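You operate a simulated robot arm through the tools that you are given. There is no shell and no other tool.

Carry out the task below with a simulated robot arm. There is one attempt and no reset: what you move stays moved.

## Task
Wipe both dust patches off the beam, then run the slide to stop B and clamp it.
Fine: use the green pad and put it back; the stops stay where they are. What is to be rubbed or washed off counts as gone when no trace of it is left.
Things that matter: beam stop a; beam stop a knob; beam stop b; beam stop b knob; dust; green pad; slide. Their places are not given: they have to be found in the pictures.

It is judged by the outcome, as a careful person would: the job done as asked, and still so three seconds after it is handed in. It fails if anything else is knocked over, pushed out of place, dropped, spilled or broken.

## Robot
A 6-joint arm with a two-finger gripper, fixed in place. Base frame: the origin is on the floor under the middle of its stand, x ahead of it, y to its left, z up. Lengths are in mm, angles in degrees, forces in N, time in s.
With the tool pointing down near the work surface it reaches from about 100 to 940 mm from the base axis. Its first joint turns from -166.0 to 166.0 degrees. Payload 3.43 kg.
The tool frame sits at the grasp point between the pads (the TCP): z along the fingers, y along the line on which they close. The tips reach 20 mm beyond it. The gripper opens to 190 mm; its body begins 248 mm behind the TCP.
Orientation is that of the tool frame in the base frame, as [roll, pitch, yaw] about the fixed x, y, z axes, in that order (R = Rz(yaw) Ry(pitch) Rx(roll)). With the fingers straight down and closing along the base's y, the tool's x points along the base's -x, its y along +y and its z along -z.

## Interface
- The arm moves only by the tool jog_arm. Its arguments are lists of equal length, an entry for each row: "turn": the turn, a rotation vector about the tool's x, y, z in degrees, a list of three; "travel": the shift along the tool's x, y, z in mm, a list of three; "gripper": the finger opening in mm, from 0 to 190. In form: {"turn": [[ax, ay, az], ...], "travel": [[dx, dy, dz], ...], "gripper": [gripper, ...]}. A call has 1 to 20 rows; each row is the pose to reach, as a shift and turn from the pose commanded when the call began, along the tool's axes at that moment. Each row takes 0.2 s and may step no farther than 50 mm and 8.6 degrees from the row before; otherwise, or with a gripper value out of range, the whole call is refused. Where a pose cannot be reached the arm comes as near as it can. A force on the tool above 60 N (or 10 N above the force at the start of the call, whichever is more), or a blocked arm, ends the call early, and 0.2 s more pass. The fingers move at their own pace (about 45 mm/s each) and stop on an object; they squeeze with about 21 N. The grip force told is the motor's: it shows also when the fingers shut on nothing. Time passes only in rows, and 0.2 s behind the last, so rows that repeat a pose let the fingers close. It gives the time, the measured TCP pose, the force on the tool (base axes), the opening and the grip force at its end, in the units of the frame above (readings bear some noise), with the torque about the TCP (base axes, N m) and any sound that the robot's microphone picked up.
- Cameras (640 x 400 px; columns grow to the right, rows downward): "scene" is fixed at [399.5, -649, 1943.5]; the picture's right is [0.90, -0.45, 0.00], its down [-0.28, -0.56, -0.78] and it looks along [0.35, 0.70, -0.62] (base axes); focal length 331 px, centre (320, 200). "wrist" rides on the gripper at [70, -8, -288] in the tool frame; the picture's right is [0.12, 0.99, 0.00], its down [-0.96, 0.11, -0.25] and it looks along [-0.25, 0.03, 0.97] (tool axes); focal length 261 px, centre (320, 200).
- grab_frame(camera): a new picture of that camera. It takes no simulated time.
- raise_lower(by): slides the trunk up (or, below 0, down) by that many mm; the arm rides with it, the base frame stays. It gives what a move gives, with no picture.
- locate(camera, pixels): there is no depth. For up to 12 entries [column, row, z] of the newest picture of that camera ("zoom" is the newest enlarged one), the place [x, y] in the base frame at which the ray of that pixel passes the height z, good to about 2 mm. It takes no simulated time.
- inspect(camera, box): a new picture of the part [left, top, right, bottom] of that camera's present view, enlarged. It takes no simulated time.
- hand_in(): hands the job in; it is judged then, once.

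Unless the task says otherwise, let go and move clear before handing in.

The tools are called after "Emit:" as a command line: name --argument value ..., lists and objects as JSON in quotes. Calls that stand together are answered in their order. jog_arm: Moves the arm, as the interface text tells. Its arguments: {"type":"object","properties":{"turn":{"type":"array","items":{"type":"array","items":{"type":"number"}}},"travel":{"type":"array","items":{"type":"array","items":{"type":"number"}}},"gripper":{"type":"array","items":{"type":"number"}}},"required":["turn","travel","gripper"]} The other tools are called the same way: raise_lower (by) moves the trunk up or down; grab_frame (camera) takes a picture; locate (camera, pixels) gives the place at which the rays of pixels pass given heights; inspect (camera, box) takes an enlarged picture of a part of a camera's view; hand_in () hands the job in.

At the start:

```text
time_s: 0.0
position: [507.8, 299.2, 1396.1]
tool_rot: [179.9, 0.0, 179.9]
ft_force: [0.2, -0.5, 0.2]
wrist_torque: [0.01, -0.05, 0.01]
grip_width: 190.1
gripper_force: 0.1
trunk travel left (down, up): [-227.0, 13.0]
```

scene: 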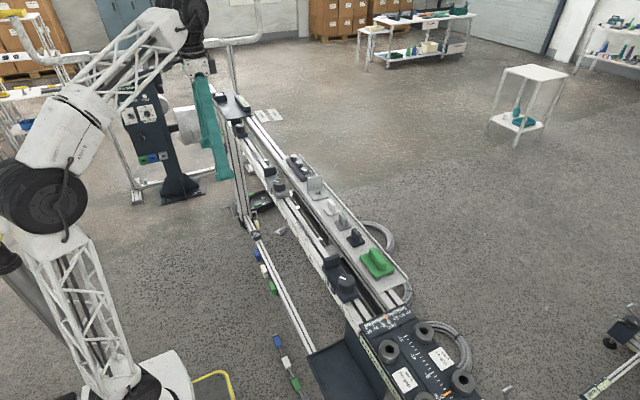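
wrist: 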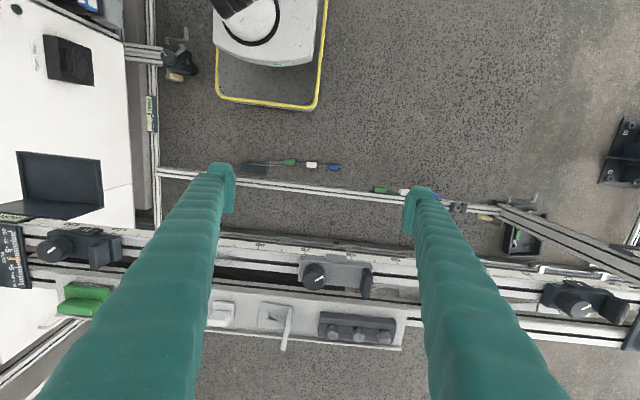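

The scene picture shows a long beam with a tray carrying a green pad (about [376,262]), and knobs on the beam (about [345,282], [280,187], [238,130]). I'll look at enlarged parts before I move.

Emit:
inspect --camera "scene" --box '[200, 80, 440, 230]'

Emit:
inspect --camera "scene" --box '[250, 200, 490, 400]'

Emit:
inspect --camera "wrist" --box '[0, 150, 240, 350]'

Emit:
inspect --camera "wrist" --box '[200, 180, 440, 380]'

Emit:
inspect --camera "wrist" --box '[400, 180, 640, 380]'

```text
2.67 times, centred on (320, 155) of scene
```

zoom: 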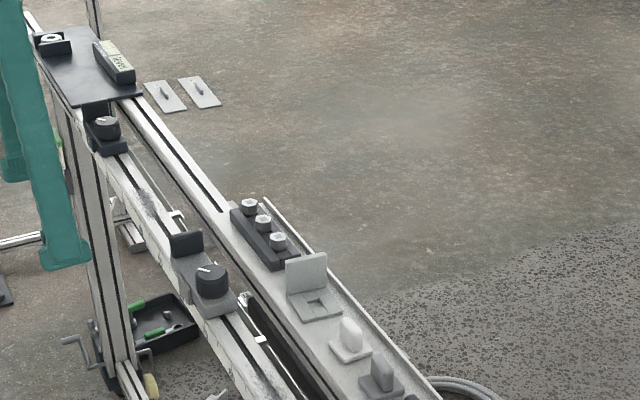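

```text
2.00 times, centred on (370, 300) of scene
```

zoom: 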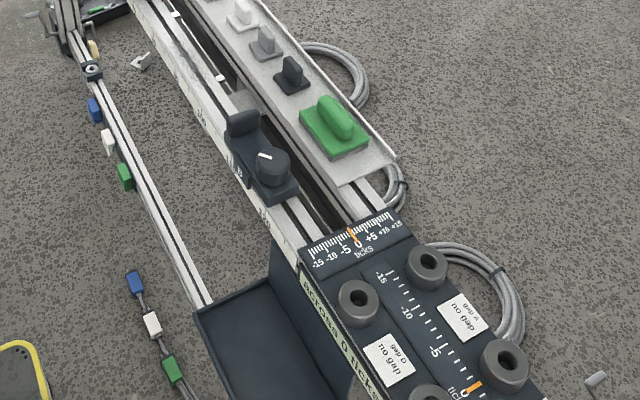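

```text
2.00 times, centred on (120, 250) of wrist
```

zoom: 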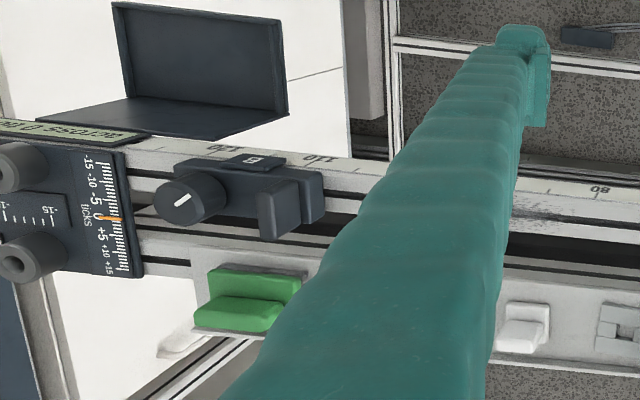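

```text
2.00 times, centred on (320, 280) of wrist
```

zoom: 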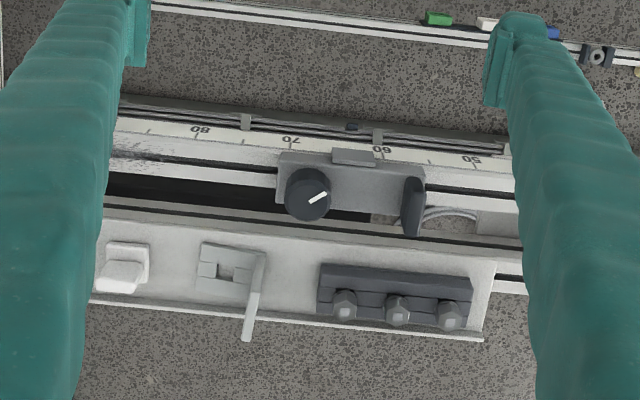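

```text
2.00 times, centred on (520, 280) of wrist
```

zoom: 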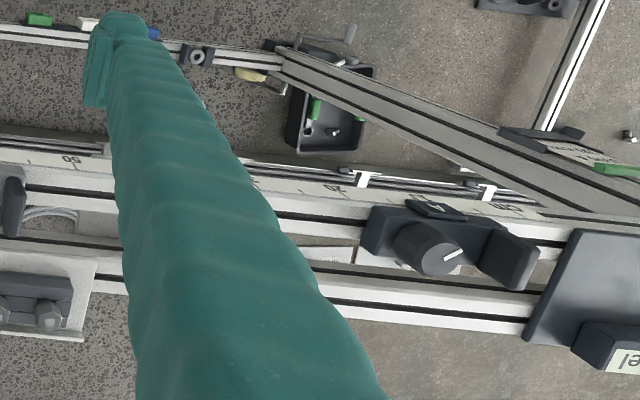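

The slide seems to be the grey carriage with knob at wrist [314,275] / scene [279,185], with stop B (labelled "B") at wrist [75,240] and stop A at the far right. I'll triangulate heights by comparing both cameras' rays.

Emit:
locate --camera "scene" --pixels '[[279, 183, 800], [279, 183, 900], [279, 183, 1000], [279, 183, 1100], [345, 280, 800], [345, 280, 900], [345, 280, 1000], [345, 280, 1100], [376, 262, 800], [376, 262, 900], [376, 262, 1000], [376, 262, 1100]]'

Emit:
locate --camera "wrist" --pixels '[[314, 274, 800], [314, 274, 900], [314, 274, 1000], [314, 274, 1100], [61, 246, 800], [61, 246, 900], [61, 246, 1000], [61, 246, 1100], [84, 300, 800], [84, 300, 900], [84, 300, 1000], [84, 300, 1100]]'

```text
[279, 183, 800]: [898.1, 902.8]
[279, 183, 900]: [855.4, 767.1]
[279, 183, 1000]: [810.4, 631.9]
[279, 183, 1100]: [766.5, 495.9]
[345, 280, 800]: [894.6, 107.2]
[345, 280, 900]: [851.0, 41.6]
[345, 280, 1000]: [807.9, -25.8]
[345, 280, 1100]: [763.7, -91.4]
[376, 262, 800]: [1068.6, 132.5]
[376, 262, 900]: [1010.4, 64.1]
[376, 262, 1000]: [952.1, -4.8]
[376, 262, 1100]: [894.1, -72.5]
```

```text
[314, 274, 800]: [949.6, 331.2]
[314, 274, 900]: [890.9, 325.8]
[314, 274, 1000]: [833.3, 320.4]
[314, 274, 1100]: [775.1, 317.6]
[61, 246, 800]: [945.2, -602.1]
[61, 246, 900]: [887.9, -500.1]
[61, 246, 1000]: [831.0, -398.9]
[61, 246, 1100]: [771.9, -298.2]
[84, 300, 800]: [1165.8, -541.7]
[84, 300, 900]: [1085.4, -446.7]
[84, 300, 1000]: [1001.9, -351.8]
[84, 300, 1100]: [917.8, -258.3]
```

Triangulation puts the slide knob at about (705, 315, 1230), stop B knob at about (705, -178, 1225) and the pad at about (828, -150, 1210). I'll move the arm at this height towards -y to view the beam from above.

Emit:
jog_arm --turn '[[0, 0, 0], [0, 0, 0], [0, 0, 0], [0, 0, 0], [0, 0, 0], [0, 0, 0], [0, 0, 0], [0, 0, 0]]' --travel '[[0, -45, 0], [0, -90, 0], [0, -135, 0], [0, -180, 0], [0, -225, 0], [0, -270, 0], [0, -315, 0], [0, -350, 0]]' --gripper '[190, 190, 190, 190, 190, 190, 190, 190]'

Emit:
grab_frame --camera "wrist"

Emit:
inspect --camera "wrist" --box '[200, 180, 440, 380]'

Emit:
inspect --camera "wrist" --box '[400, 180, 640, 380]'

Emit:
grab_frame --camera "scene"

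```text
time_s: 1.8
position: [505.9, -49.8, 1395.1]
tool_rot: [-179.9, 0.0, 180.0]
ft_force: [0.0, -0.3, -0.7]
wrist_torque: [-0.1, -0.02, 0.0]
grip_width: 190.1
gripper_force: 0.0
trunk travel left (down, up): [-227.0, 13.0]
```

```text
taken
```

wrist: 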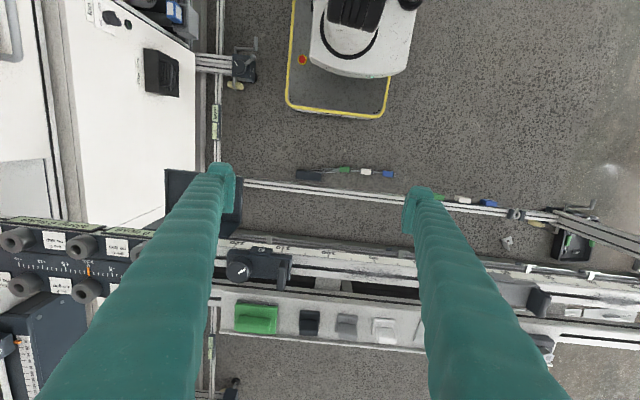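

```text
2.00 times, centred on (320, 280) of wrist
```

zoom: 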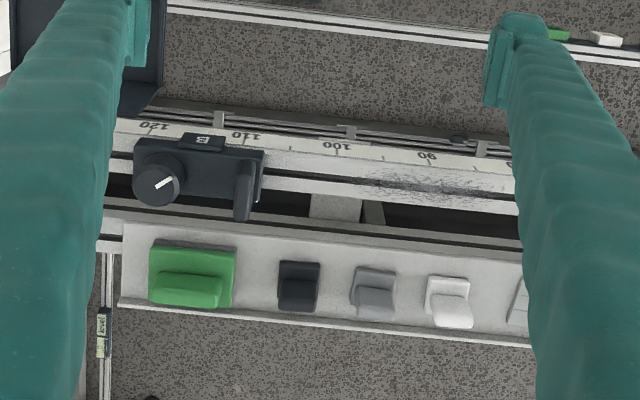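

```text
2.00 times, centred on (520, 280) of wrist
```

zoom: 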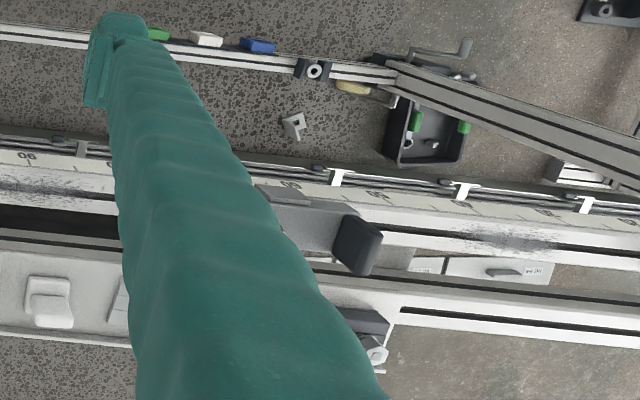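

```text
taken
```

scene: 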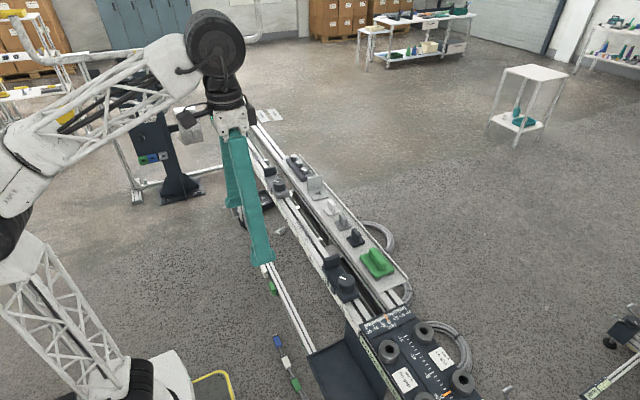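

The dust patch 1 appears near wrist [370,270] (ruler ~88–98) and patch 2 further at [560,300] (ruler ~45). I'll rough out the beam-top height by triangulating on ruler marks and pad corners from this second view.

Emit:
inspect --camera "wrist" --box '[220, 230, 320, 350]'

Emit:
inspect --camera "scene" --box '[300, 220, 420, 310]'

Emit:
inspect --camera "scene" --box '[240, 150, 360, 230]'

Emit:
inspect --camera "scene" --box '[220, 90, 300, 150]'

```text
3.33 times, centred on (270, 290) of wrist
```

zoom: 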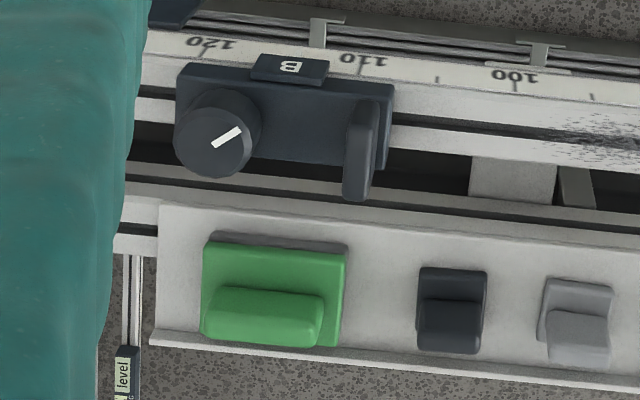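

```text
4.44 times, centred on (360, 265) of scene
```

zoom: 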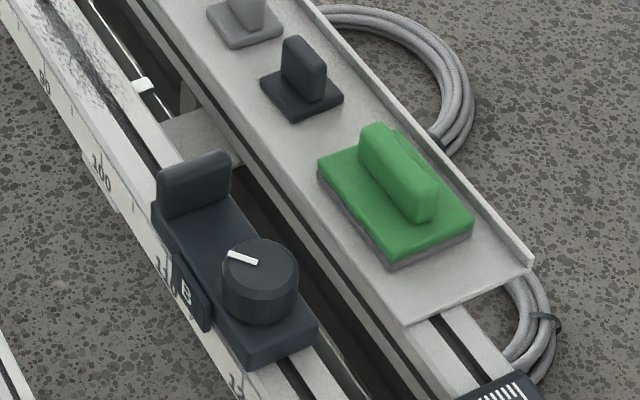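

```text
5.00 times, centred on (300, 190) of scene
```

zoom: 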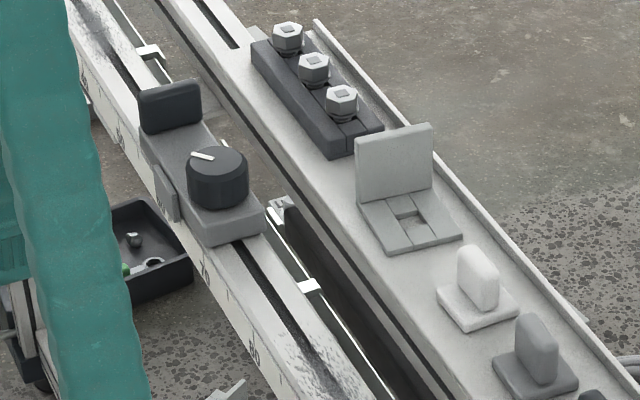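

```text
6.67 times, centred on (260, 120) of scene
```

zoom: 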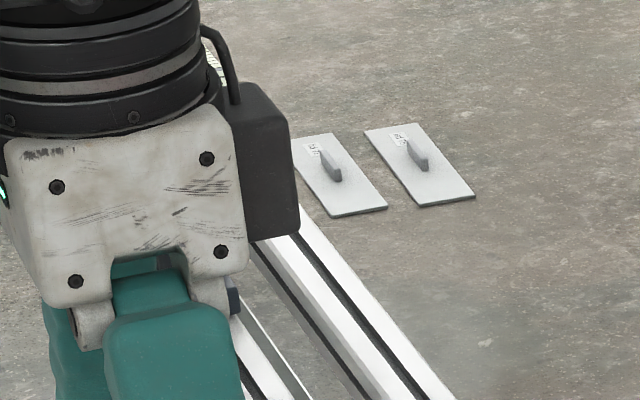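

The zooms show each carriage (stop A, slide, stop B) has a knob with a white pointer and an upright tab, and the beam's top is slotted, with grey dust across it. I'll move above the pad / stop B area to get a better second view for heights.

Emit:
jog_arm --turn '[[0, 0, 0], [0, 0, 0], [0, 0, 0]]' --travel '[[-40, -25, 0], [-80, -50, 0], [-114, -80, 0]]' --gripper '[190, 190, 190]'

Emit:
inspect --camera "wrist" --box '[200, 140, 440, 290]'

```text
time_s: 2.6
position: [619.8, -131.9, 1397.7]
tool_rot: [-179.9, 0.4, -179.9]
ft_force: [-0.4, 0.6, -0.4]
wrist_torque: [-0.07, -0.16, 0.0]
grip_width: 190.0
gripper_force: 0.1
trunk travel left (down, up): [-227.0, 13.0]
```

```text
2.67 times, centred on (320, 215) of wrist
```

zoom: 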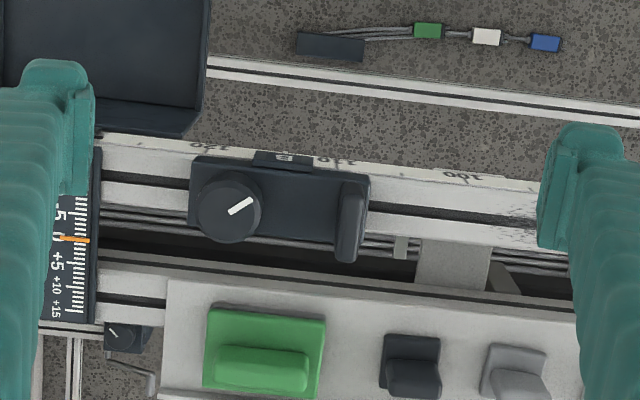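

Now I'll locate several points here at candidate heights, and take a scene zoom for the same points.

Emit:
locate --camera "zoom" --pixels '[[228, 207, 1200], [228, 207, 1230], [228, 207, 1260], [210, 395, 1150], [210, 395, 1200], [325, 399, 1150], [325, 399, 1200], [326, 320, 1150], [326, 320, 1200], [208, 308, 1150], [208, 308, 1200], [262, 352, 1220]]'

Emit:
inspect --camera "scene" --box '[310, 220, 430, 310]'

```text
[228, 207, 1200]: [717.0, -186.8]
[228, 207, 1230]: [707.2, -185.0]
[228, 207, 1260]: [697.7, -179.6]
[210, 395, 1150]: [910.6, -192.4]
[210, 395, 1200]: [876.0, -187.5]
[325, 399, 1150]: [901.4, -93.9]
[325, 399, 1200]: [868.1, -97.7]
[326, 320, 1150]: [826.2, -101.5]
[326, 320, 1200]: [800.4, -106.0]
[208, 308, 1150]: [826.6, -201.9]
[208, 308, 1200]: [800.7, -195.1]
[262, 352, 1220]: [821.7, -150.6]
```

```text
4.44 times, centred on (370, 265) of scene
```

zoom: 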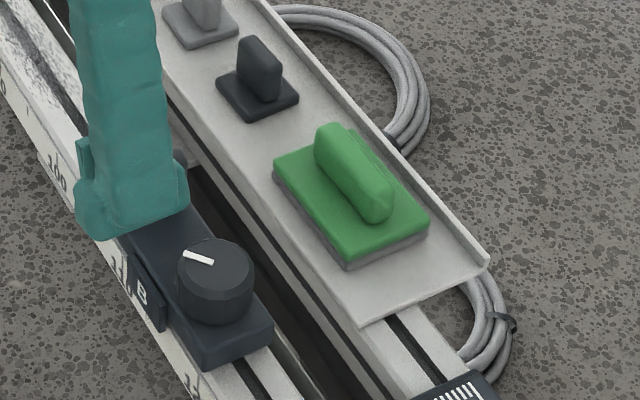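

I locate the same points in the scene zoom.

Emit:
locate --camera "zoom" --pixels '[[216, 259, 1200], [216, 259, 1230], [216, 259, 1260], [274, 174, 1150], [274, 174, 1200], [430, 216, 1150], [430, 216, 1200], [345, 262, 1150], [345, 262, 1200], [352, 167, 1220], [360, 326, 1150], [360, 326, 1200]]'

Emit:
grab_frame --camera "wrist"

```text
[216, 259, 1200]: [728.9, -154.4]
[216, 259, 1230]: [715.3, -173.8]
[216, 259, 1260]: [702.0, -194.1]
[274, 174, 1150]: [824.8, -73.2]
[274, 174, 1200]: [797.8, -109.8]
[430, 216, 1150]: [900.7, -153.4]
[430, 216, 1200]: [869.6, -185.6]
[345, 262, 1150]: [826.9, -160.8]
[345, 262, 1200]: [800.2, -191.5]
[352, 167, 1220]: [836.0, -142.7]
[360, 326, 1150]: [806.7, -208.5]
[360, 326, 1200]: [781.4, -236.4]
```

```text
taken
```

wrist: 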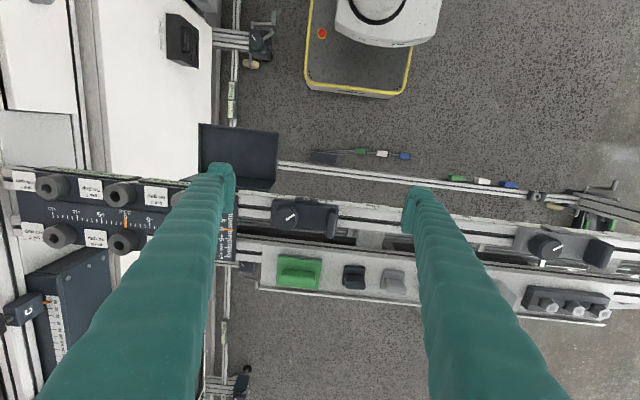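

Pad plate: top at z≈1200, x≈800–870, y≈-190…-105, handle along y at x≈829; knob B top ≈ (707,-183,1242). Next I look straight down on dust patch 1.

Emit:
jog_arm --turn '[[0, 0, 0], [0, 0, 0], [0, 0, 0], [0, 0, 0]]' --travel '[[0, 45, 0], [0, 90, 0], [0, 135, 0], [0, 180, 0]]' --gripper '[190, 190, 190, 190]'

Emit:
inspect --camera "wrist" --box '[220, 180, 420, 305]'

```text
time_s: 3.6
position: [619.4, 52.2, 1396.7]
tool_rot: [179.9, 0.0, 179.9]
ft_force: [0.7, -1.0, 0.5]
wrist_torque: [0.18, -0.01, 0.04]
grip_width: 190.0
gripper_force: 0.1
trunk travel left (down, up): [-227.0, 13.0]
```

```text
3.20 times, centred on (320, 242) of wrist
```

zoom: 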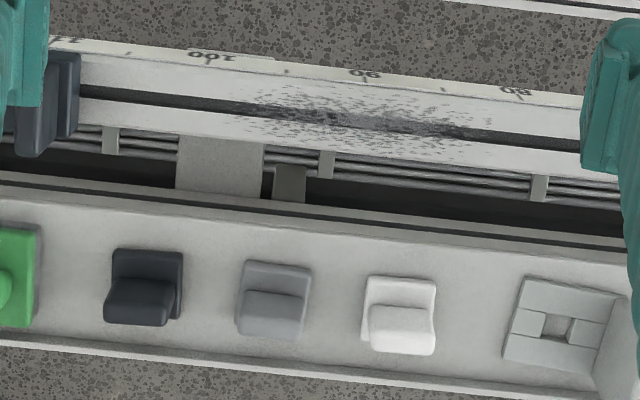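

Dust patch 1 spans zoom [250–500, 85–165], covering the beam top on both sides of the slot. I locate its bounds and beam edges for a few heights.

Emit:
locate --camera "zoom" --pixels '[[245, 110, 1180], [505, 140, 1180], [365, 120, 1180], [365, 120, 1200], [370, 80, 1180], [370, 92, 1180], [362, 155, 1180], [208, 60, 1180], [208, 60, 1200], [515, 95, 1180], [515, 95, 1200], [180, 138, 1180]]'

Emit:
inspect --camera "scene" --box '[260, 180, 360, 260]'

```text
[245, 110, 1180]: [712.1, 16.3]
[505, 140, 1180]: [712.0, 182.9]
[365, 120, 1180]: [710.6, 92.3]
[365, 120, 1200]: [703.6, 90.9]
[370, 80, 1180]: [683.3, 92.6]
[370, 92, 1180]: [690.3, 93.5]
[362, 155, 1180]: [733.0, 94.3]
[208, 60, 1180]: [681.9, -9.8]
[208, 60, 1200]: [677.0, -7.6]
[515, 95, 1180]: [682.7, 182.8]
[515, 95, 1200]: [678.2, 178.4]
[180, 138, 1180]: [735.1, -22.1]
```

```text
5.00 times, centred on (310, 220) of scene
```

zoom: 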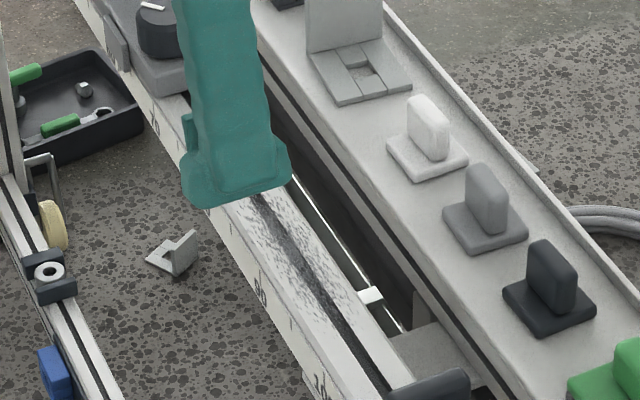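

The beam runs parallel to base y. I locate the slot and edges in the scene zoom to get the beam-top height.

Emit:
locate --camera "zoom" --pixels '[[323, 290, 1160], [323, 290, 1180], [323, 290, 1200], [370, 362, 1180], [225, 208, 1180], [300, 330, 1180], [340, 400, 1180], [385, 340, 1180], [330, 260, 1180], [305, 205, 1180], [260, 300, 1160], [320, 380, 1160]]'

Emit:
grab_frame --camera "wrist"

```text
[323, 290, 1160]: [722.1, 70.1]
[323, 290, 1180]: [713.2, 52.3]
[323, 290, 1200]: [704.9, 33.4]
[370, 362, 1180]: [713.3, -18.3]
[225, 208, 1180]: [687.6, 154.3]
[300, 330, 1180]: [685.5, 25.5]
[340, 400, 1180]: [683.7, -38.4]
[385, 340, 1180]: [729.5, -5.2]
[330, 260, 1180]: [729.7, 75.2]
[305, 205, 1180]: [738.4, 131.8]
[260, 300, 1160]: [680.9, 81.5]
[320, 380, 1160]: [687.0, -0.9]
```

```text
taken
```

wrist: 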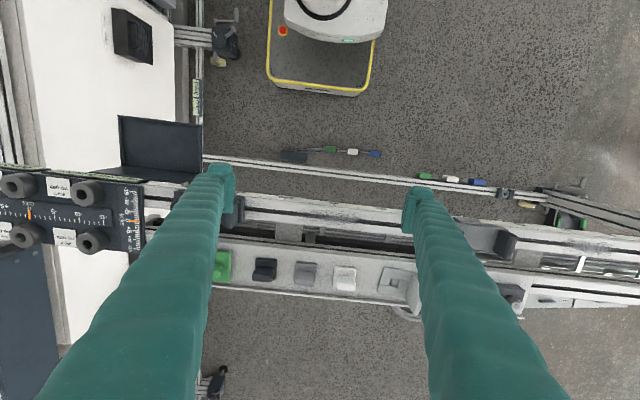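

Slot centre x≈712 agrees in both cameras. I'll go on to view the slide and dust patch 2 in the same way.

Emit:
jog_arm --turn '[[0, 0, 0], [0, 0, 0], [0, 0, 0], [0, 0, 0], [0, 0, 0], [0, 0, 0]]' --travel '[[0, 45, 0], [0, 90, 0], [0, 135, 0], [0, 180, 0], [0, 225, 0], [0, 265, 0]]' --gripper '[190, 190, 190, 190, 190, 190]'

Emit:
inspect --camera "wrist" --box '[220, 180, 420, 305]'

```text
time_s: 5.0
position: [617.7, 313.0, 1382.2]
tool_rot: [179.7, 0.3, 179.9]
ft_force: [-0.1, -1.5, 0.1]
wrist_torque: [0.13, 0.03, 0.01]
grip_width: 190.1
gripper_force: 0.1
out of reach, approached as far as the arm can: row 3, 4, 5, 6
trunk travel left (down, up): [-227.0, 13.0]
```

```text
3.20 times, centred on (320, 242) of wrist
```

zoom: 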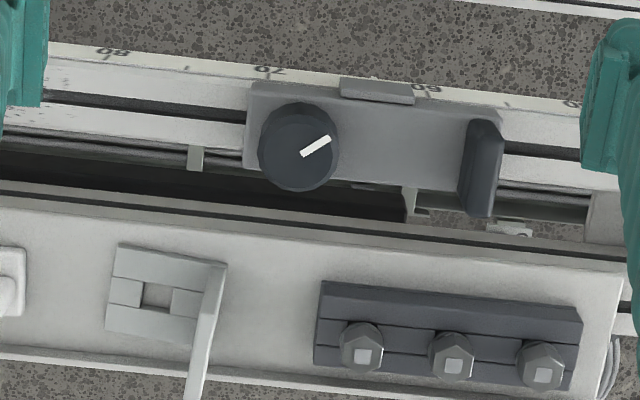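

The slide knob is at zoom [298,147], its tab at [480,165], and the base spans [247–505]. I locate these and then look for patch 2 with lower/farther view.

Emit:
locate --camera "zoom" --pixels '[[298, 147, 1240], [302, 154, 1240], [330, 138, 1240], [247, 85, 1205], [245, 168, 1205], [478, 165, 1240], [465, 160, 1240], [497, 165, 1240], [505, 130, 1205], [262, 147, 1240], [338, 147, 1240], [376, 90, 1200]]'

Emit:
inspect --camera "wrist" --box '[440, 200, 640, 325]'

Emit:
inspect --camera "scene" --box '[220, 110, 320, 190]'

```text
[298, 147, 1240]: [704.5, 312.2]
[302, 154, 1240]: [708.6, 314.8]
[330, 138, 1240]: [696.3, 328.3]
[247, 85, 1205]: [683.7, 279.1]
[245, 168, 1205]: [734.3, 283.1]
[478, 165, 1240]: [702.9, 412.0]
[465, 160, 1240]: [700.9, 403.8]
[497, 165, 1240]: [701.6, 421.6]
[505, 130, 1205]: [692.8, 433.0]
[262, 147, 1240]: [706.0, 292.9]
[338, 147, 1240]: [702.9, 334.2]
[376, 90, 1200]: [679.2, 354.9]
```

```text
3.20 times, centred on (540, 262) of wrist
```

zoom: 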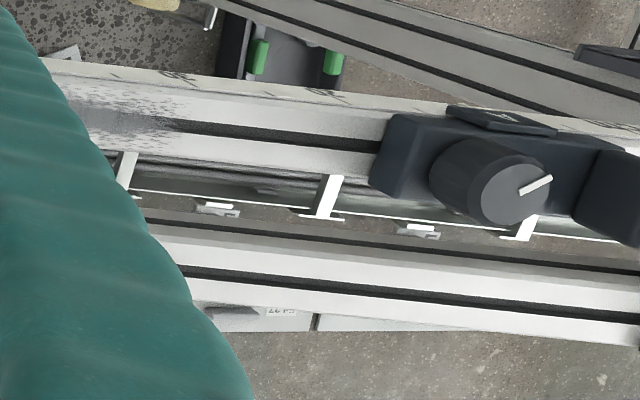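

```text
5.00 times, centred on (270, 150) of scene
```

zoom: 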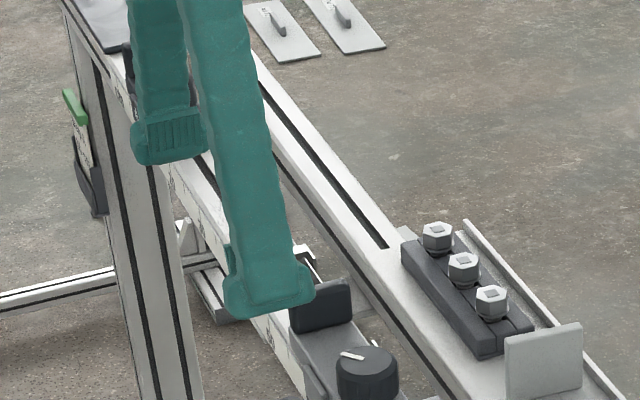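

Slide: knob (704.5, 312), base y≈281–430, tab y≈404–421 at z≈1240. Dust patch 2 is next to the finger at wrist ≈[470–505, 228–245]; I'll move farther +y, lower, to see it whole.

Emit:
jog_arm --turn '[[0, 0, 0], [0, 0, 0], [0, 0, 0], [0, 0, 0]]' --travel '[[40, 45, 20], [80, 90, 30], [110, 135, 40], [110, 180, 40]]' --gripper '[190, 190, 190, 190]'

Emit:
grab_frame --camera "wrist"

Emit:
inspect --camera "wrist" --box '[220, 220, 420, 345]'

```text
refused: row 1 steps farther than a row can; nothing moved
```

```text
taken
```

wrist: 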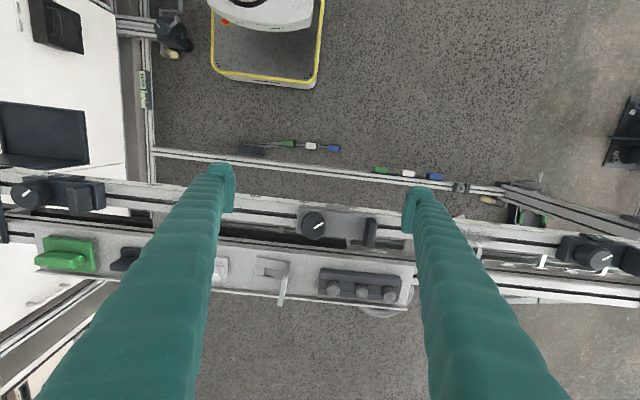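

```text
3.20 times, centred on (320, 282) of wrist
```

zoom: 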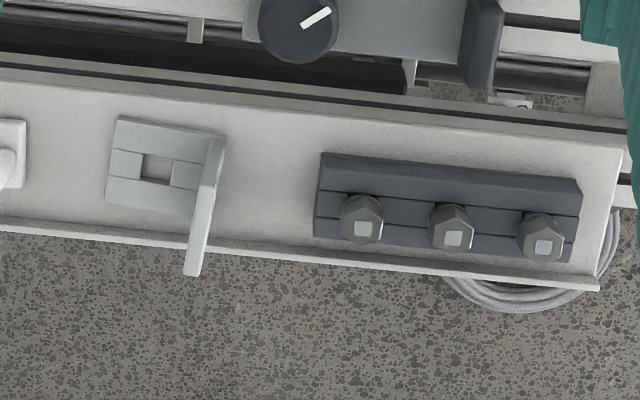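

The row was refused as too long a step (over 50 mm). I repeat with smaller steps toward +y, pulling back in x.

Emit:
jog_arm --turn '[[0, 0, 0], [0, 0, 0], [0, 0, 0], [0, 0, 0], [0, 0, 0], [0, 0, 0]]' --travel '[[25, 30, 10], [50, 60, 20], [75, 90, 30], [90, 130, 35], [90, 170, 35], [90, 210, 35]]' --gripper '[190, 190, 190, 190, 190, 190]'

Emit:
grab_frame --camera "wrist"

Emit:
inspect --camera "wrist" --box '[220, 200, 420, 325]'

```text
time_s: 6.4
position: [530.0, 521.9, 1344.2]
tool_rot: [179.9, 0.0, -179.9]
ft_force: [-1.1, -0.5, 0.2]
wrist_torque: [0.18, -0.04, -0.02]
grip_width: 189.9
gripper_force: 0.0
trunk travel left (down, up): [-227.0, 13.0]
```

```text
taken
```

wrist: 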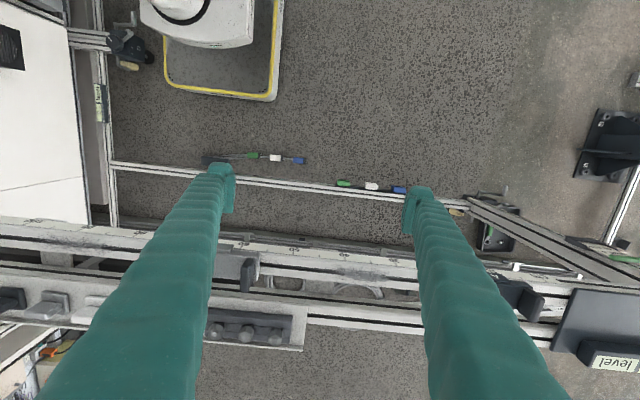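

```text
3.20 times, centred on (320, 262) of wrist
```

zoom: 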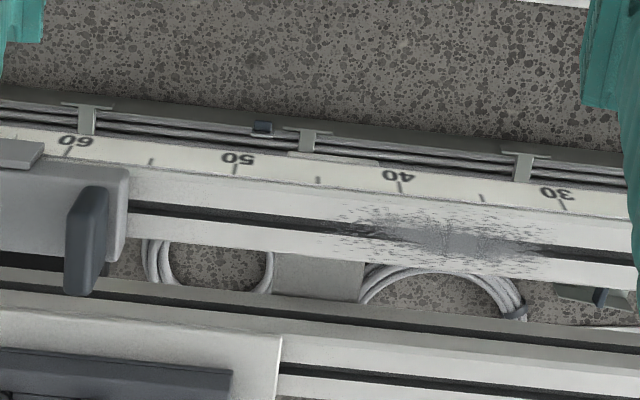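

Patch 2 is fully visible at zoom [330–565, 205–280], around ruler 31–45. I locate its extents, ruler marks and slide end.

Emit:
locate --camera "zoom" --pixels '[[325, 225, 1180], [570, 255, 1180], [445, 238, 1180], [445, 207, 1180], [440, 272, 1180], [398, 182, 1180], [234, 163, 1180], [565, 202, 1180], [127, 190, 1205], [128, 170, 1205], [90, 235, 1240], [330, 188, 1180]]'

```text
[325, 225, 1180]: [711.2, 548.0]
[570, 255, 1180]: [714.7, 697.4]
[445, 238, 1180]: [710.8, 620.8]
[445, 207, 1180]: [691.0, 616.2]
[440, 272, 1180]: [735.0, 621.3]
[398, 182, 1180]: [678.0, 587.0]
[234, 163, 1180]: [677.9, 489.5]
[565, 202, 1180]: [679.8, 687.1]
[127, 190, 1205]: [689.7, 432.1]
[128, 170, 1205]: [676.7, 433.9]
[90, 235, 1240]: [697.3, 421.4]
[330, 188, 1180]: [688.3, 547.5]
```

Patch 2: y≈548–697, x≈691–735, and it lies near the arm's reach limit (radius 945+). I'll check where stop A begins, then test the reach there.

Emit:
inspect --camera "wrist" --box '[440, 230, 640, 355]'

Emit:
raise_lower --by 13

```text
3.20 times, centred on (540, 292) of wrist
```

zoom: 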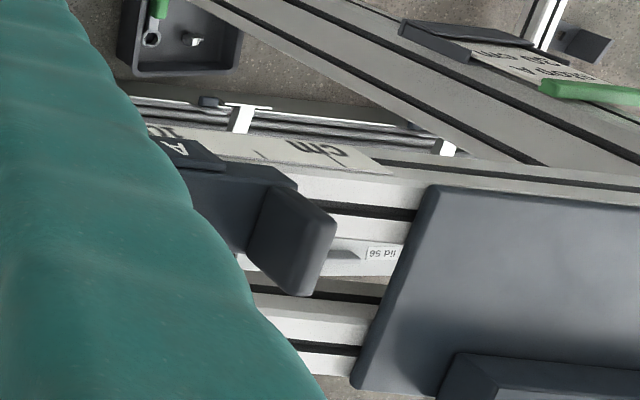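

```text
time_s: 7.0
position: [529.3, 522.8, 1357.6]
tool_rot: [179.9, 0.0, -180.0]
ft_force: [1.1, 0.6, -1.0]
wrist_torque: [-0.02, -0.04, 0.0]
grip_width: 189.7
gripper_force: 0.1
trunk travel left (down, up): [-240.0, 0.0]
```

Stop A's base starts near y≈790, leaving room past patch 2 (ends ≈700). Now a reach test above the beam, tips staying above z≈1245.

Emit:
jog_arm --turn '[[0, 0, 0], [0, 0, 0], [0, 0, 0], [0, 0, 0], [0, 0, 0]]' --travel '[[-30, 15, 30], [-60, 30, 60], [-100, 50, 80], [-140, 70, 85], [-180, 90, 85]]' --gripper '[190, 190, 190, 190, 190]'

```text
time_s: 8.2
position: [704.3, 605.4, 1270.2]
tool_rot: [179.8, 0.3, 179.9]
ft_force: [-1.6, -0.9, 0.8]
wrist_torque: [0.16, -0.26, -0.02]
grip_width: 190.1
gripper_force: 0.1
out of reach, approached as far as the arm can: row 5
trunk travel left (down, up): [-240.0, 0.0]
```

The arm reached (704, 605, 1270), better than feared. I narrow the fingers and test the far edge of patch 2 at z≈1235.

Emit:
jog_arm --turn '[[0, 0, 0], [0, 0, 0], [0, 0, 0], [0, 0, 0], [0, 0, 0], [0, 0, 0], [0, 0, 0]]' --travel '[[10, 0, 0], [10, 0, 0], [10, 0, 0], [0, 15, 10], [-5, 30, 20], [-8, 45, 30], [-8, 55, 35]]' --gripper '[80, 80, 80, 80, 80, 80, 80]'

Emit:
grab_frame --camera "scene"

Emit:
grab_frame --camera "wrist"

```text
time_s: 9.8
position: [713.2, 661.7, 1229.8]
tool_rot: [179.8, 0.2, 179.9]
ft_force: [1.0, -0.8, 0.3]
wrist_torque: [0.04, -0.04, -0.03]
grip_width: 80.1
gripper_force: 0.0
trunk travel left (down, up): [-240.0, 0.0]
```

```text
taken
```

scene: 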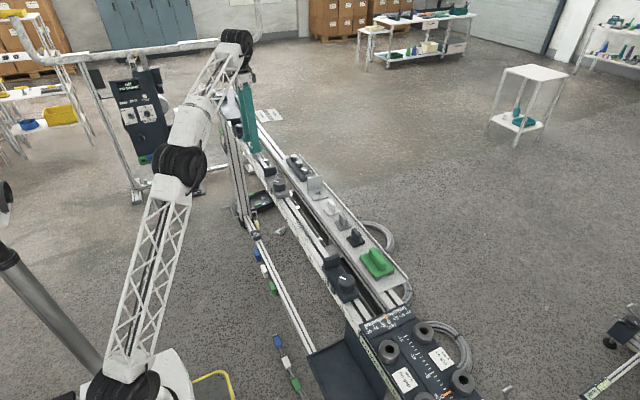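

```text
taken
```

wrist: 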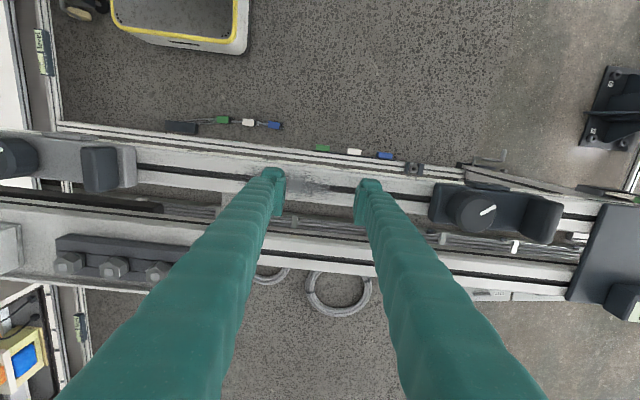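

The vertical tool reaches (713, 662, 1230), so patch 2 is within reach. I use this close view to pin the beam-top height by parallax on ruler marks.

Emit:
inspect --camera "wrist" --box '[270, 130, 430, 230]'

Emit:
inspect --camera "wrist" --box '[120, 120, 280, 220]'

Emit:
inspect --camera "wrist" --box '[420, 150, 620, 275]'

```text
4.00 times, centred on (350, 180) of wrist
```

zoom: 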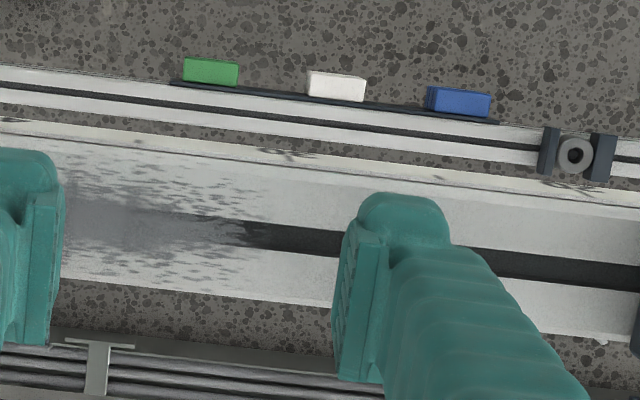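

```text
4.00 times, centred on (200, 170) of wrist
```

zoom: 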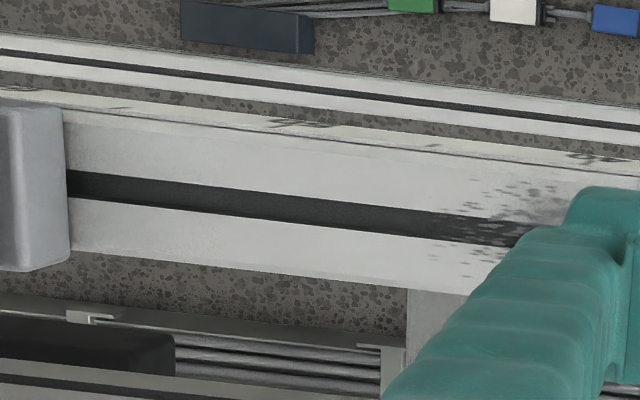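

```text
3.20 times, centred on (520, 212) of wrist
```

zoom: 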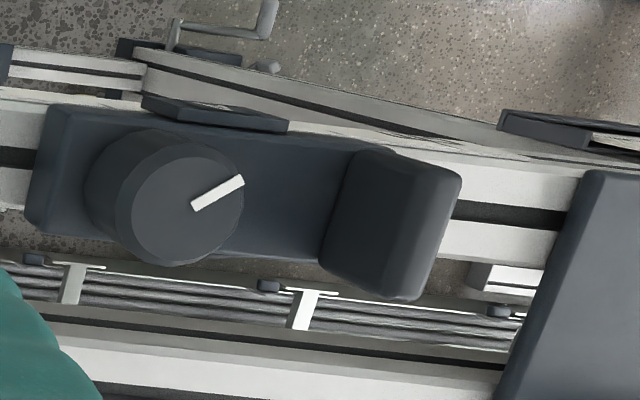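

I locate the dust ends, beam edges, and stop A's near edge from this close view.

Emit:
locate --camera "wrist" --pixels '[[228, 180, 1180], [228, 180, 1160], [345, 189, 1180], [345, 189, 1160], [245, 162, 1180], [240, 190, 1180], [300, 164, 1180], [300, 201, 1180], [274, 150, 1180], [422, 146.5, 1180]]'

Emit:
locate --camera "zoom" --pixels '[[45, 105, 1205], [25, 225, 1205], [195, 205, 1240], [242, 180, 1240], [187, 210, 1240], [400, 270, 1240]]'

```text
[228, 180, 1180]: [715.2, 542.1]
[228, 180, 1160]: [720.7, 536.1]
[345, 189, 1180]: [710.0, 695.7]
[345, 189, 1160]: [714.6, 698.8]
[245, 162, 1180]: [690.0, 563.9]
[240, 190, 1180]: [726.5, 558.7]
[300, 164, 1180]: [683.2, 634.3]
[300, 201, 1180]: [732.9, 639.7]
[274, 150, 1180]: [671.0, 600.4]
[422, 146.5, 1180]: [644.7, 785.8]
```

```text
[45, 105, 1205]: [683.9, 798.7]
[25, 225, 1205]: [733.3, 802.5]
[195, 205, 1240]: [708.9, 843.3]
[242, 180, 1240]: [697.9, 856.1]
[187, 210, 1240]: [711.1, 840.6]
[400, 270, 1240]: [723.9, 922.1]
```

Stop A starts at y≈800; beam top x≈687–731, centre ≈709. Next I withdraw and travel back toward the pad, turning the tool 90° so the fingers close along x across the pad's handle.

Emit:
jog_arm --turn '[[0, 0, 0], [0, 0, 0], [0, 0, 0], [0, 0, 0], [0, 0, 0], [0, 0, 8.2], [0, 0, 16.4], [0, 0, 24.6], [0, 0, 32.8], [0, 0, 41], [0, 0, 49.2], [0, 0, 57.4], [0, 0, 65.6], [0, 0, 73.8], [0, 0, 82], [0, 0, 90], [0, 0, 90], [0, 0, 90], [0, 0, 90], [0, 0, 90]]' --travel '[[30, -10, -20], [60, -25, -45], [90, -45, -75], [120, -70, -100], [140, -110, -110], [140, -155, -110], [140, -200, -110], [140, -245, -110], [140, -290, -110], [140, -335, -110], [140, -380, -110], [140, -425, -110], [140, -470, -110], [140, -515, -110], [140, -560, -110], [140, -605, -110], [140, -650, -110], [140, -695, -110], [140, -740, -110], [140, -785, -110]]' --gripper '[80, 80, 80, 80, 80, 80, 80, 80, 80, 80, 80, 80, 80, 80, 80, 80, 80, 80, 80, 80]'

Emit:
grab_frame --camera "wrist"

Emit:
grab_frame --camera "scene"

```text
time_s: 14.0
position: [575.8, -121.7, 1344.5]
tool_rot: [-180.0, 0.1, 90.0]
ft_force: [-0.5, 0.5, 1.2]
wrist_torque: [-0.15, -0.07, 0.0]
grip_width: 79.9
gripper_force: 0.0
out of reach, approached as far as the arm can: row 3, 4
trunk travel left (down, up): [-240.0, 0.0]
```

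```text
taken
```

wrist: 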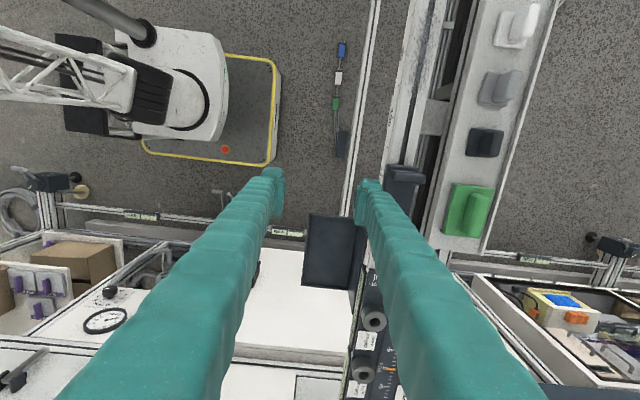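

```text
taken
```

scene: 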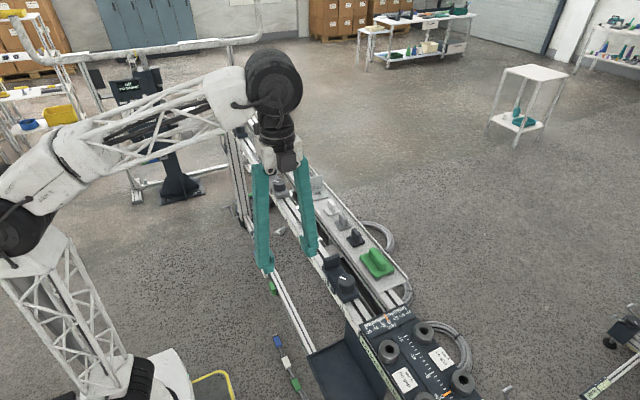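

The tool is now turned (tool x = +y, tool y = +x). I move toward above the pad at z≈1295 and refine the handle position.

Emit:
jog_arm --turn '[[0, 0, 0], [0, 0, 0], [0, 0, 0], [0, 0, 0], [0, 0, 0]]' --travel '[[-5, 45, 0], [-10, 90, 10], [-15, 135, 25], [-20, 180, 40], [-26, 222, 50]]' --gripper '[80, 80, 80, 80, 80]'

Emit:
grab_frame --camera "wrist"

Emit:
inspect --camera "wrist" --box '[270, 130, 430, 230]'

Emit:
inspect --camera "scene" --box '[310, 220, 430, 310]'

```text
time_s: 15.2
position: [793.9, -148.8, 1292.1]
tool_rot: [179.9, -0.1, 90.1]
ft_force: [-1.1, 0.1, 0.6]
wrist_torque: [-0.04, -0.24, 0.02]
grip_width: 80.0
gripper_force: 0.0
trunk travel left (down, up): [-240.0, 0.0]
```

```text
taken
```

wrist: 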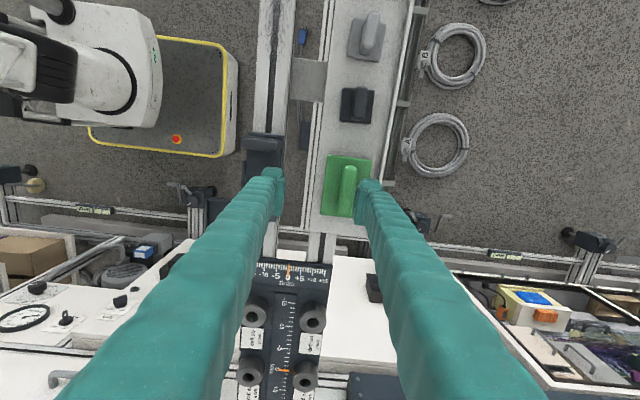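

```text
4.00 times, centred on (350, 180) of wrist
```

zoom: 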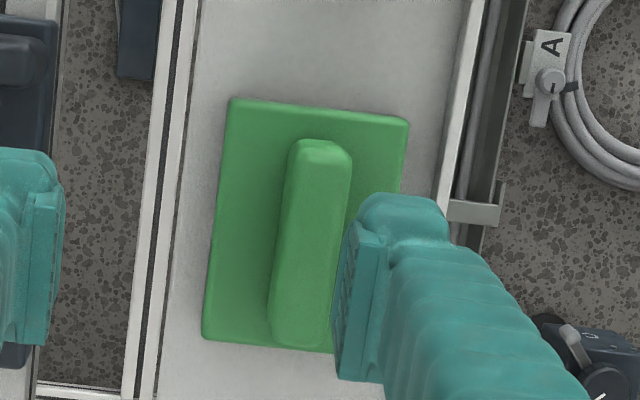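

```text
4.44 times, centred on (370, 265) of scene
```

zoom: 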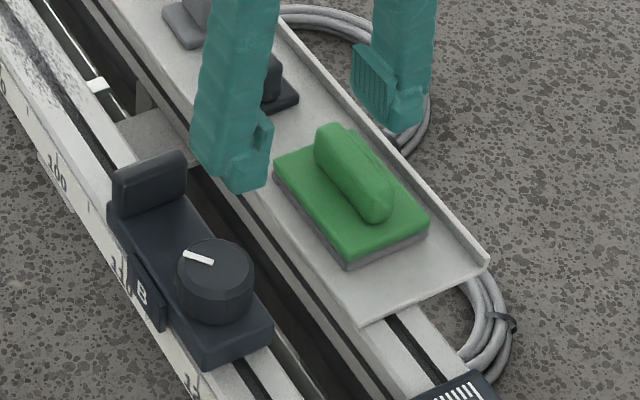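

The pad's handle top runs from about zoom [322,148] to [300,338] in the wrist view. I locate handle and plate corners at candidate heights.

Emit:
locate --camera "wrist" --pixels '[[344, 167, 1230], [358, 168.5, 1230], [337.5, 213, 1230], [352, 215.5, 1230], [327.5, 154.5, 1200], [372, 159.5, 1200], [320.5, 214.5, 1200], [347, 190, 1230], [347, 190, 1240]]'

Emit:
locate --camera "zoom" --pixels '[[330, 127, 1230], [330, 127, 1240], [380, 195, 1230], [380, 195, 1240], [352, 160, 1230], [352, 160, 1240], [345, 262, 1200], [345, 275, 1185], [430, 218, 1200], [274, 174, 1200]]'

```text
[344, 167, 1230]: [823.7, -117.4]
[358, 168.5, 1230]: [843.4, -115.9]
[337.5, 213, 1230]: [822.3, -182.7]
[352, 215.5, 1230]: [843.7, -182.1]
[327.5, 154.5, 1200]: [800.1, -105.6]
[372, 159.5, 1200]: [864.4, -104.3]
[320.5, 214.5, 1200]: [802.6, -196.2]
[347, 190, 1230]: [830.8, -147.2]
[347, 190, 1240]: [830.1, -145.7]
```

```text
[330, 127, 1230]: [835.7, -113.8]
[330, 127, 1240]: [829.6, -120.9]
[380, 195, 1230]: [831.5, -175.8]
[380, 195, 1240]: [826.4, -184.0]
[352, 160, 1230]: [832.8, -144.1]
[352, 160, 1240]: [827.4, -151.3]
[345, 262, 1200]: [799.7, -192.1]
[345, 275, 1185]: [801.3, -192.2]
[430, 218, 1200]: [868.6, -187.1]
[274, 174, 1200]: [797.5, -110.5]
```

Handle centre ≈ (833, -149), 20 mm wide in x, top z≈1233; plate 800–867 × -195…-105, top 1200. I move above it with the fingers at 60 mm opening.

Emit:
jog_arm --turn '[[0, 0, 0], [0, 0, 0], [0, 0, 0], [0, 0, 0]]' --travel '[[0, 37, 0], [0, 37, 20], [0, 37, 30], [0, 37, 30]]' --gripper '[60, 60, 60, 60]'

Emit:
inspect --camera "wrist" --box '[260, 110, 420, 230]'

Emit:
inspect --camera "scene" --box '[310, 210, 430, 300]'

```text
time_s: 16.2
position: [831.9, -150.1, 1263.5]
tool_rot: [180.0, 0.0, 89.9]
ft_force: [-0.2, -0.5, -0.2]
wrist_torque: [-0.01, 0.01, -0.01]
grip_width: 59.9
gripper_force: 0.1
trunk travel left (down, up): [-240.0, 0.0]
```

```text
3.33 times, centred on (340, 170) of wrist
```

zoom: 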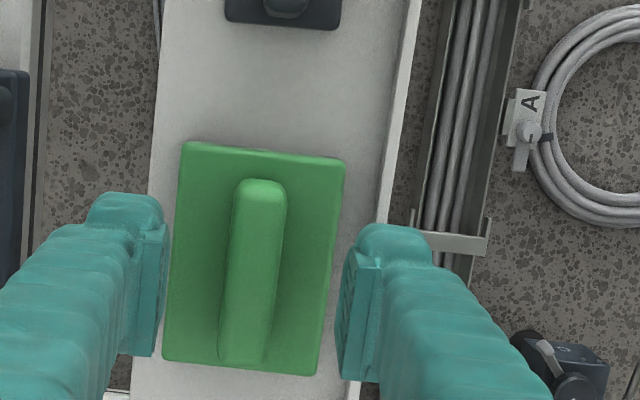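

```text
4.44 times, centred on (370, 255) of scene
```

zoom: 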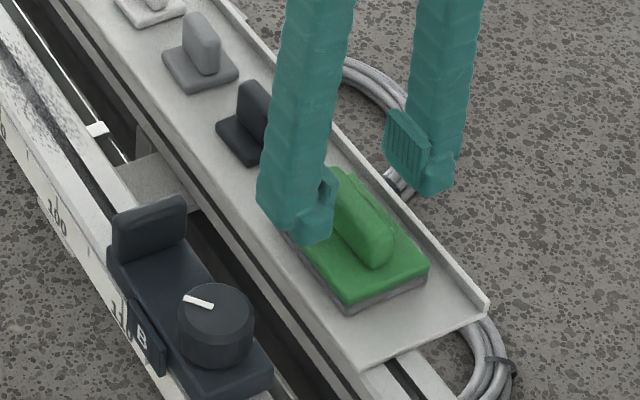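

The handle is centred between the fingers. I descend to z≈1224 (tips ≈1204, just above the plate) and close gently.

Emit:
jog_arm --turn '[[0, 0, 0], [0, 0, 0], [0, 0, 0], [0, 0, 0]]' --travel '[[0, 1, 10], [0, 1, 20], [0, 1, 30], [0, 1, 39]]' --gripper '[60, 60, 60, 60]'

Emit:
inspect --camera "scene" --box '[310, 210, 430, 300]'

```text
time_s: 17.2
position: [832.7, -147.4, 1226.9]
tool_rot: [179.8, 0.0, 90.0]
ft_force: [0.0, 0.6, 28.2]
wrist_torque: [0.01, 1.05, -0.03]
grip_width: 60.4
gripper_force: 0.4
trunk travel left (down, up): [-240.0, 0.0]
```

```text
4.44 times, centred on (370, 255) of scene
```

zoom: 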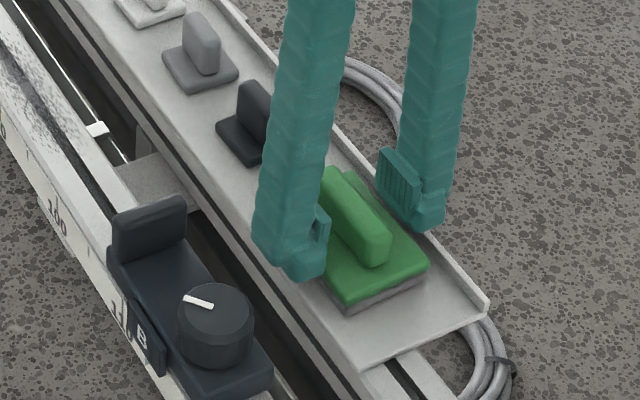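

Upward force 28 N with torque at x≈-37: the -x fingertip touches the plate edge (plate top ≈1207). I raise 5 mm and then close on the handle.

Emit:
jog_arm --turn '[[0, 0, 0], [0, 0, 0]]' --travel '[[0, 0, -5], [0, 0, -6]]' --gripper '[60, 60]'

Emit:
inspect --camera "wrist" --box '[260, 110, 420, 230]'

```text
time_s: 17.8
position: [834.6, -147.1, 1227.6]
tool_rot: [179.9, 0.0, 89.9]
ft_force: [-0.2, -0.3, -0.7]
wrist_torque: [0.02, 0.0, 0.0]
grip_width: 60.1
gripper_force: 0.1
trunk travel left (down, up): [-240.0, 0.0]
```

```text
3.33 times, centred on (340, 170) of wrist
```

zoom: 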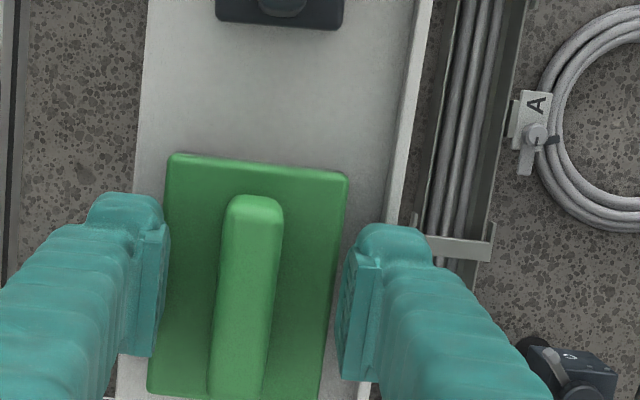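

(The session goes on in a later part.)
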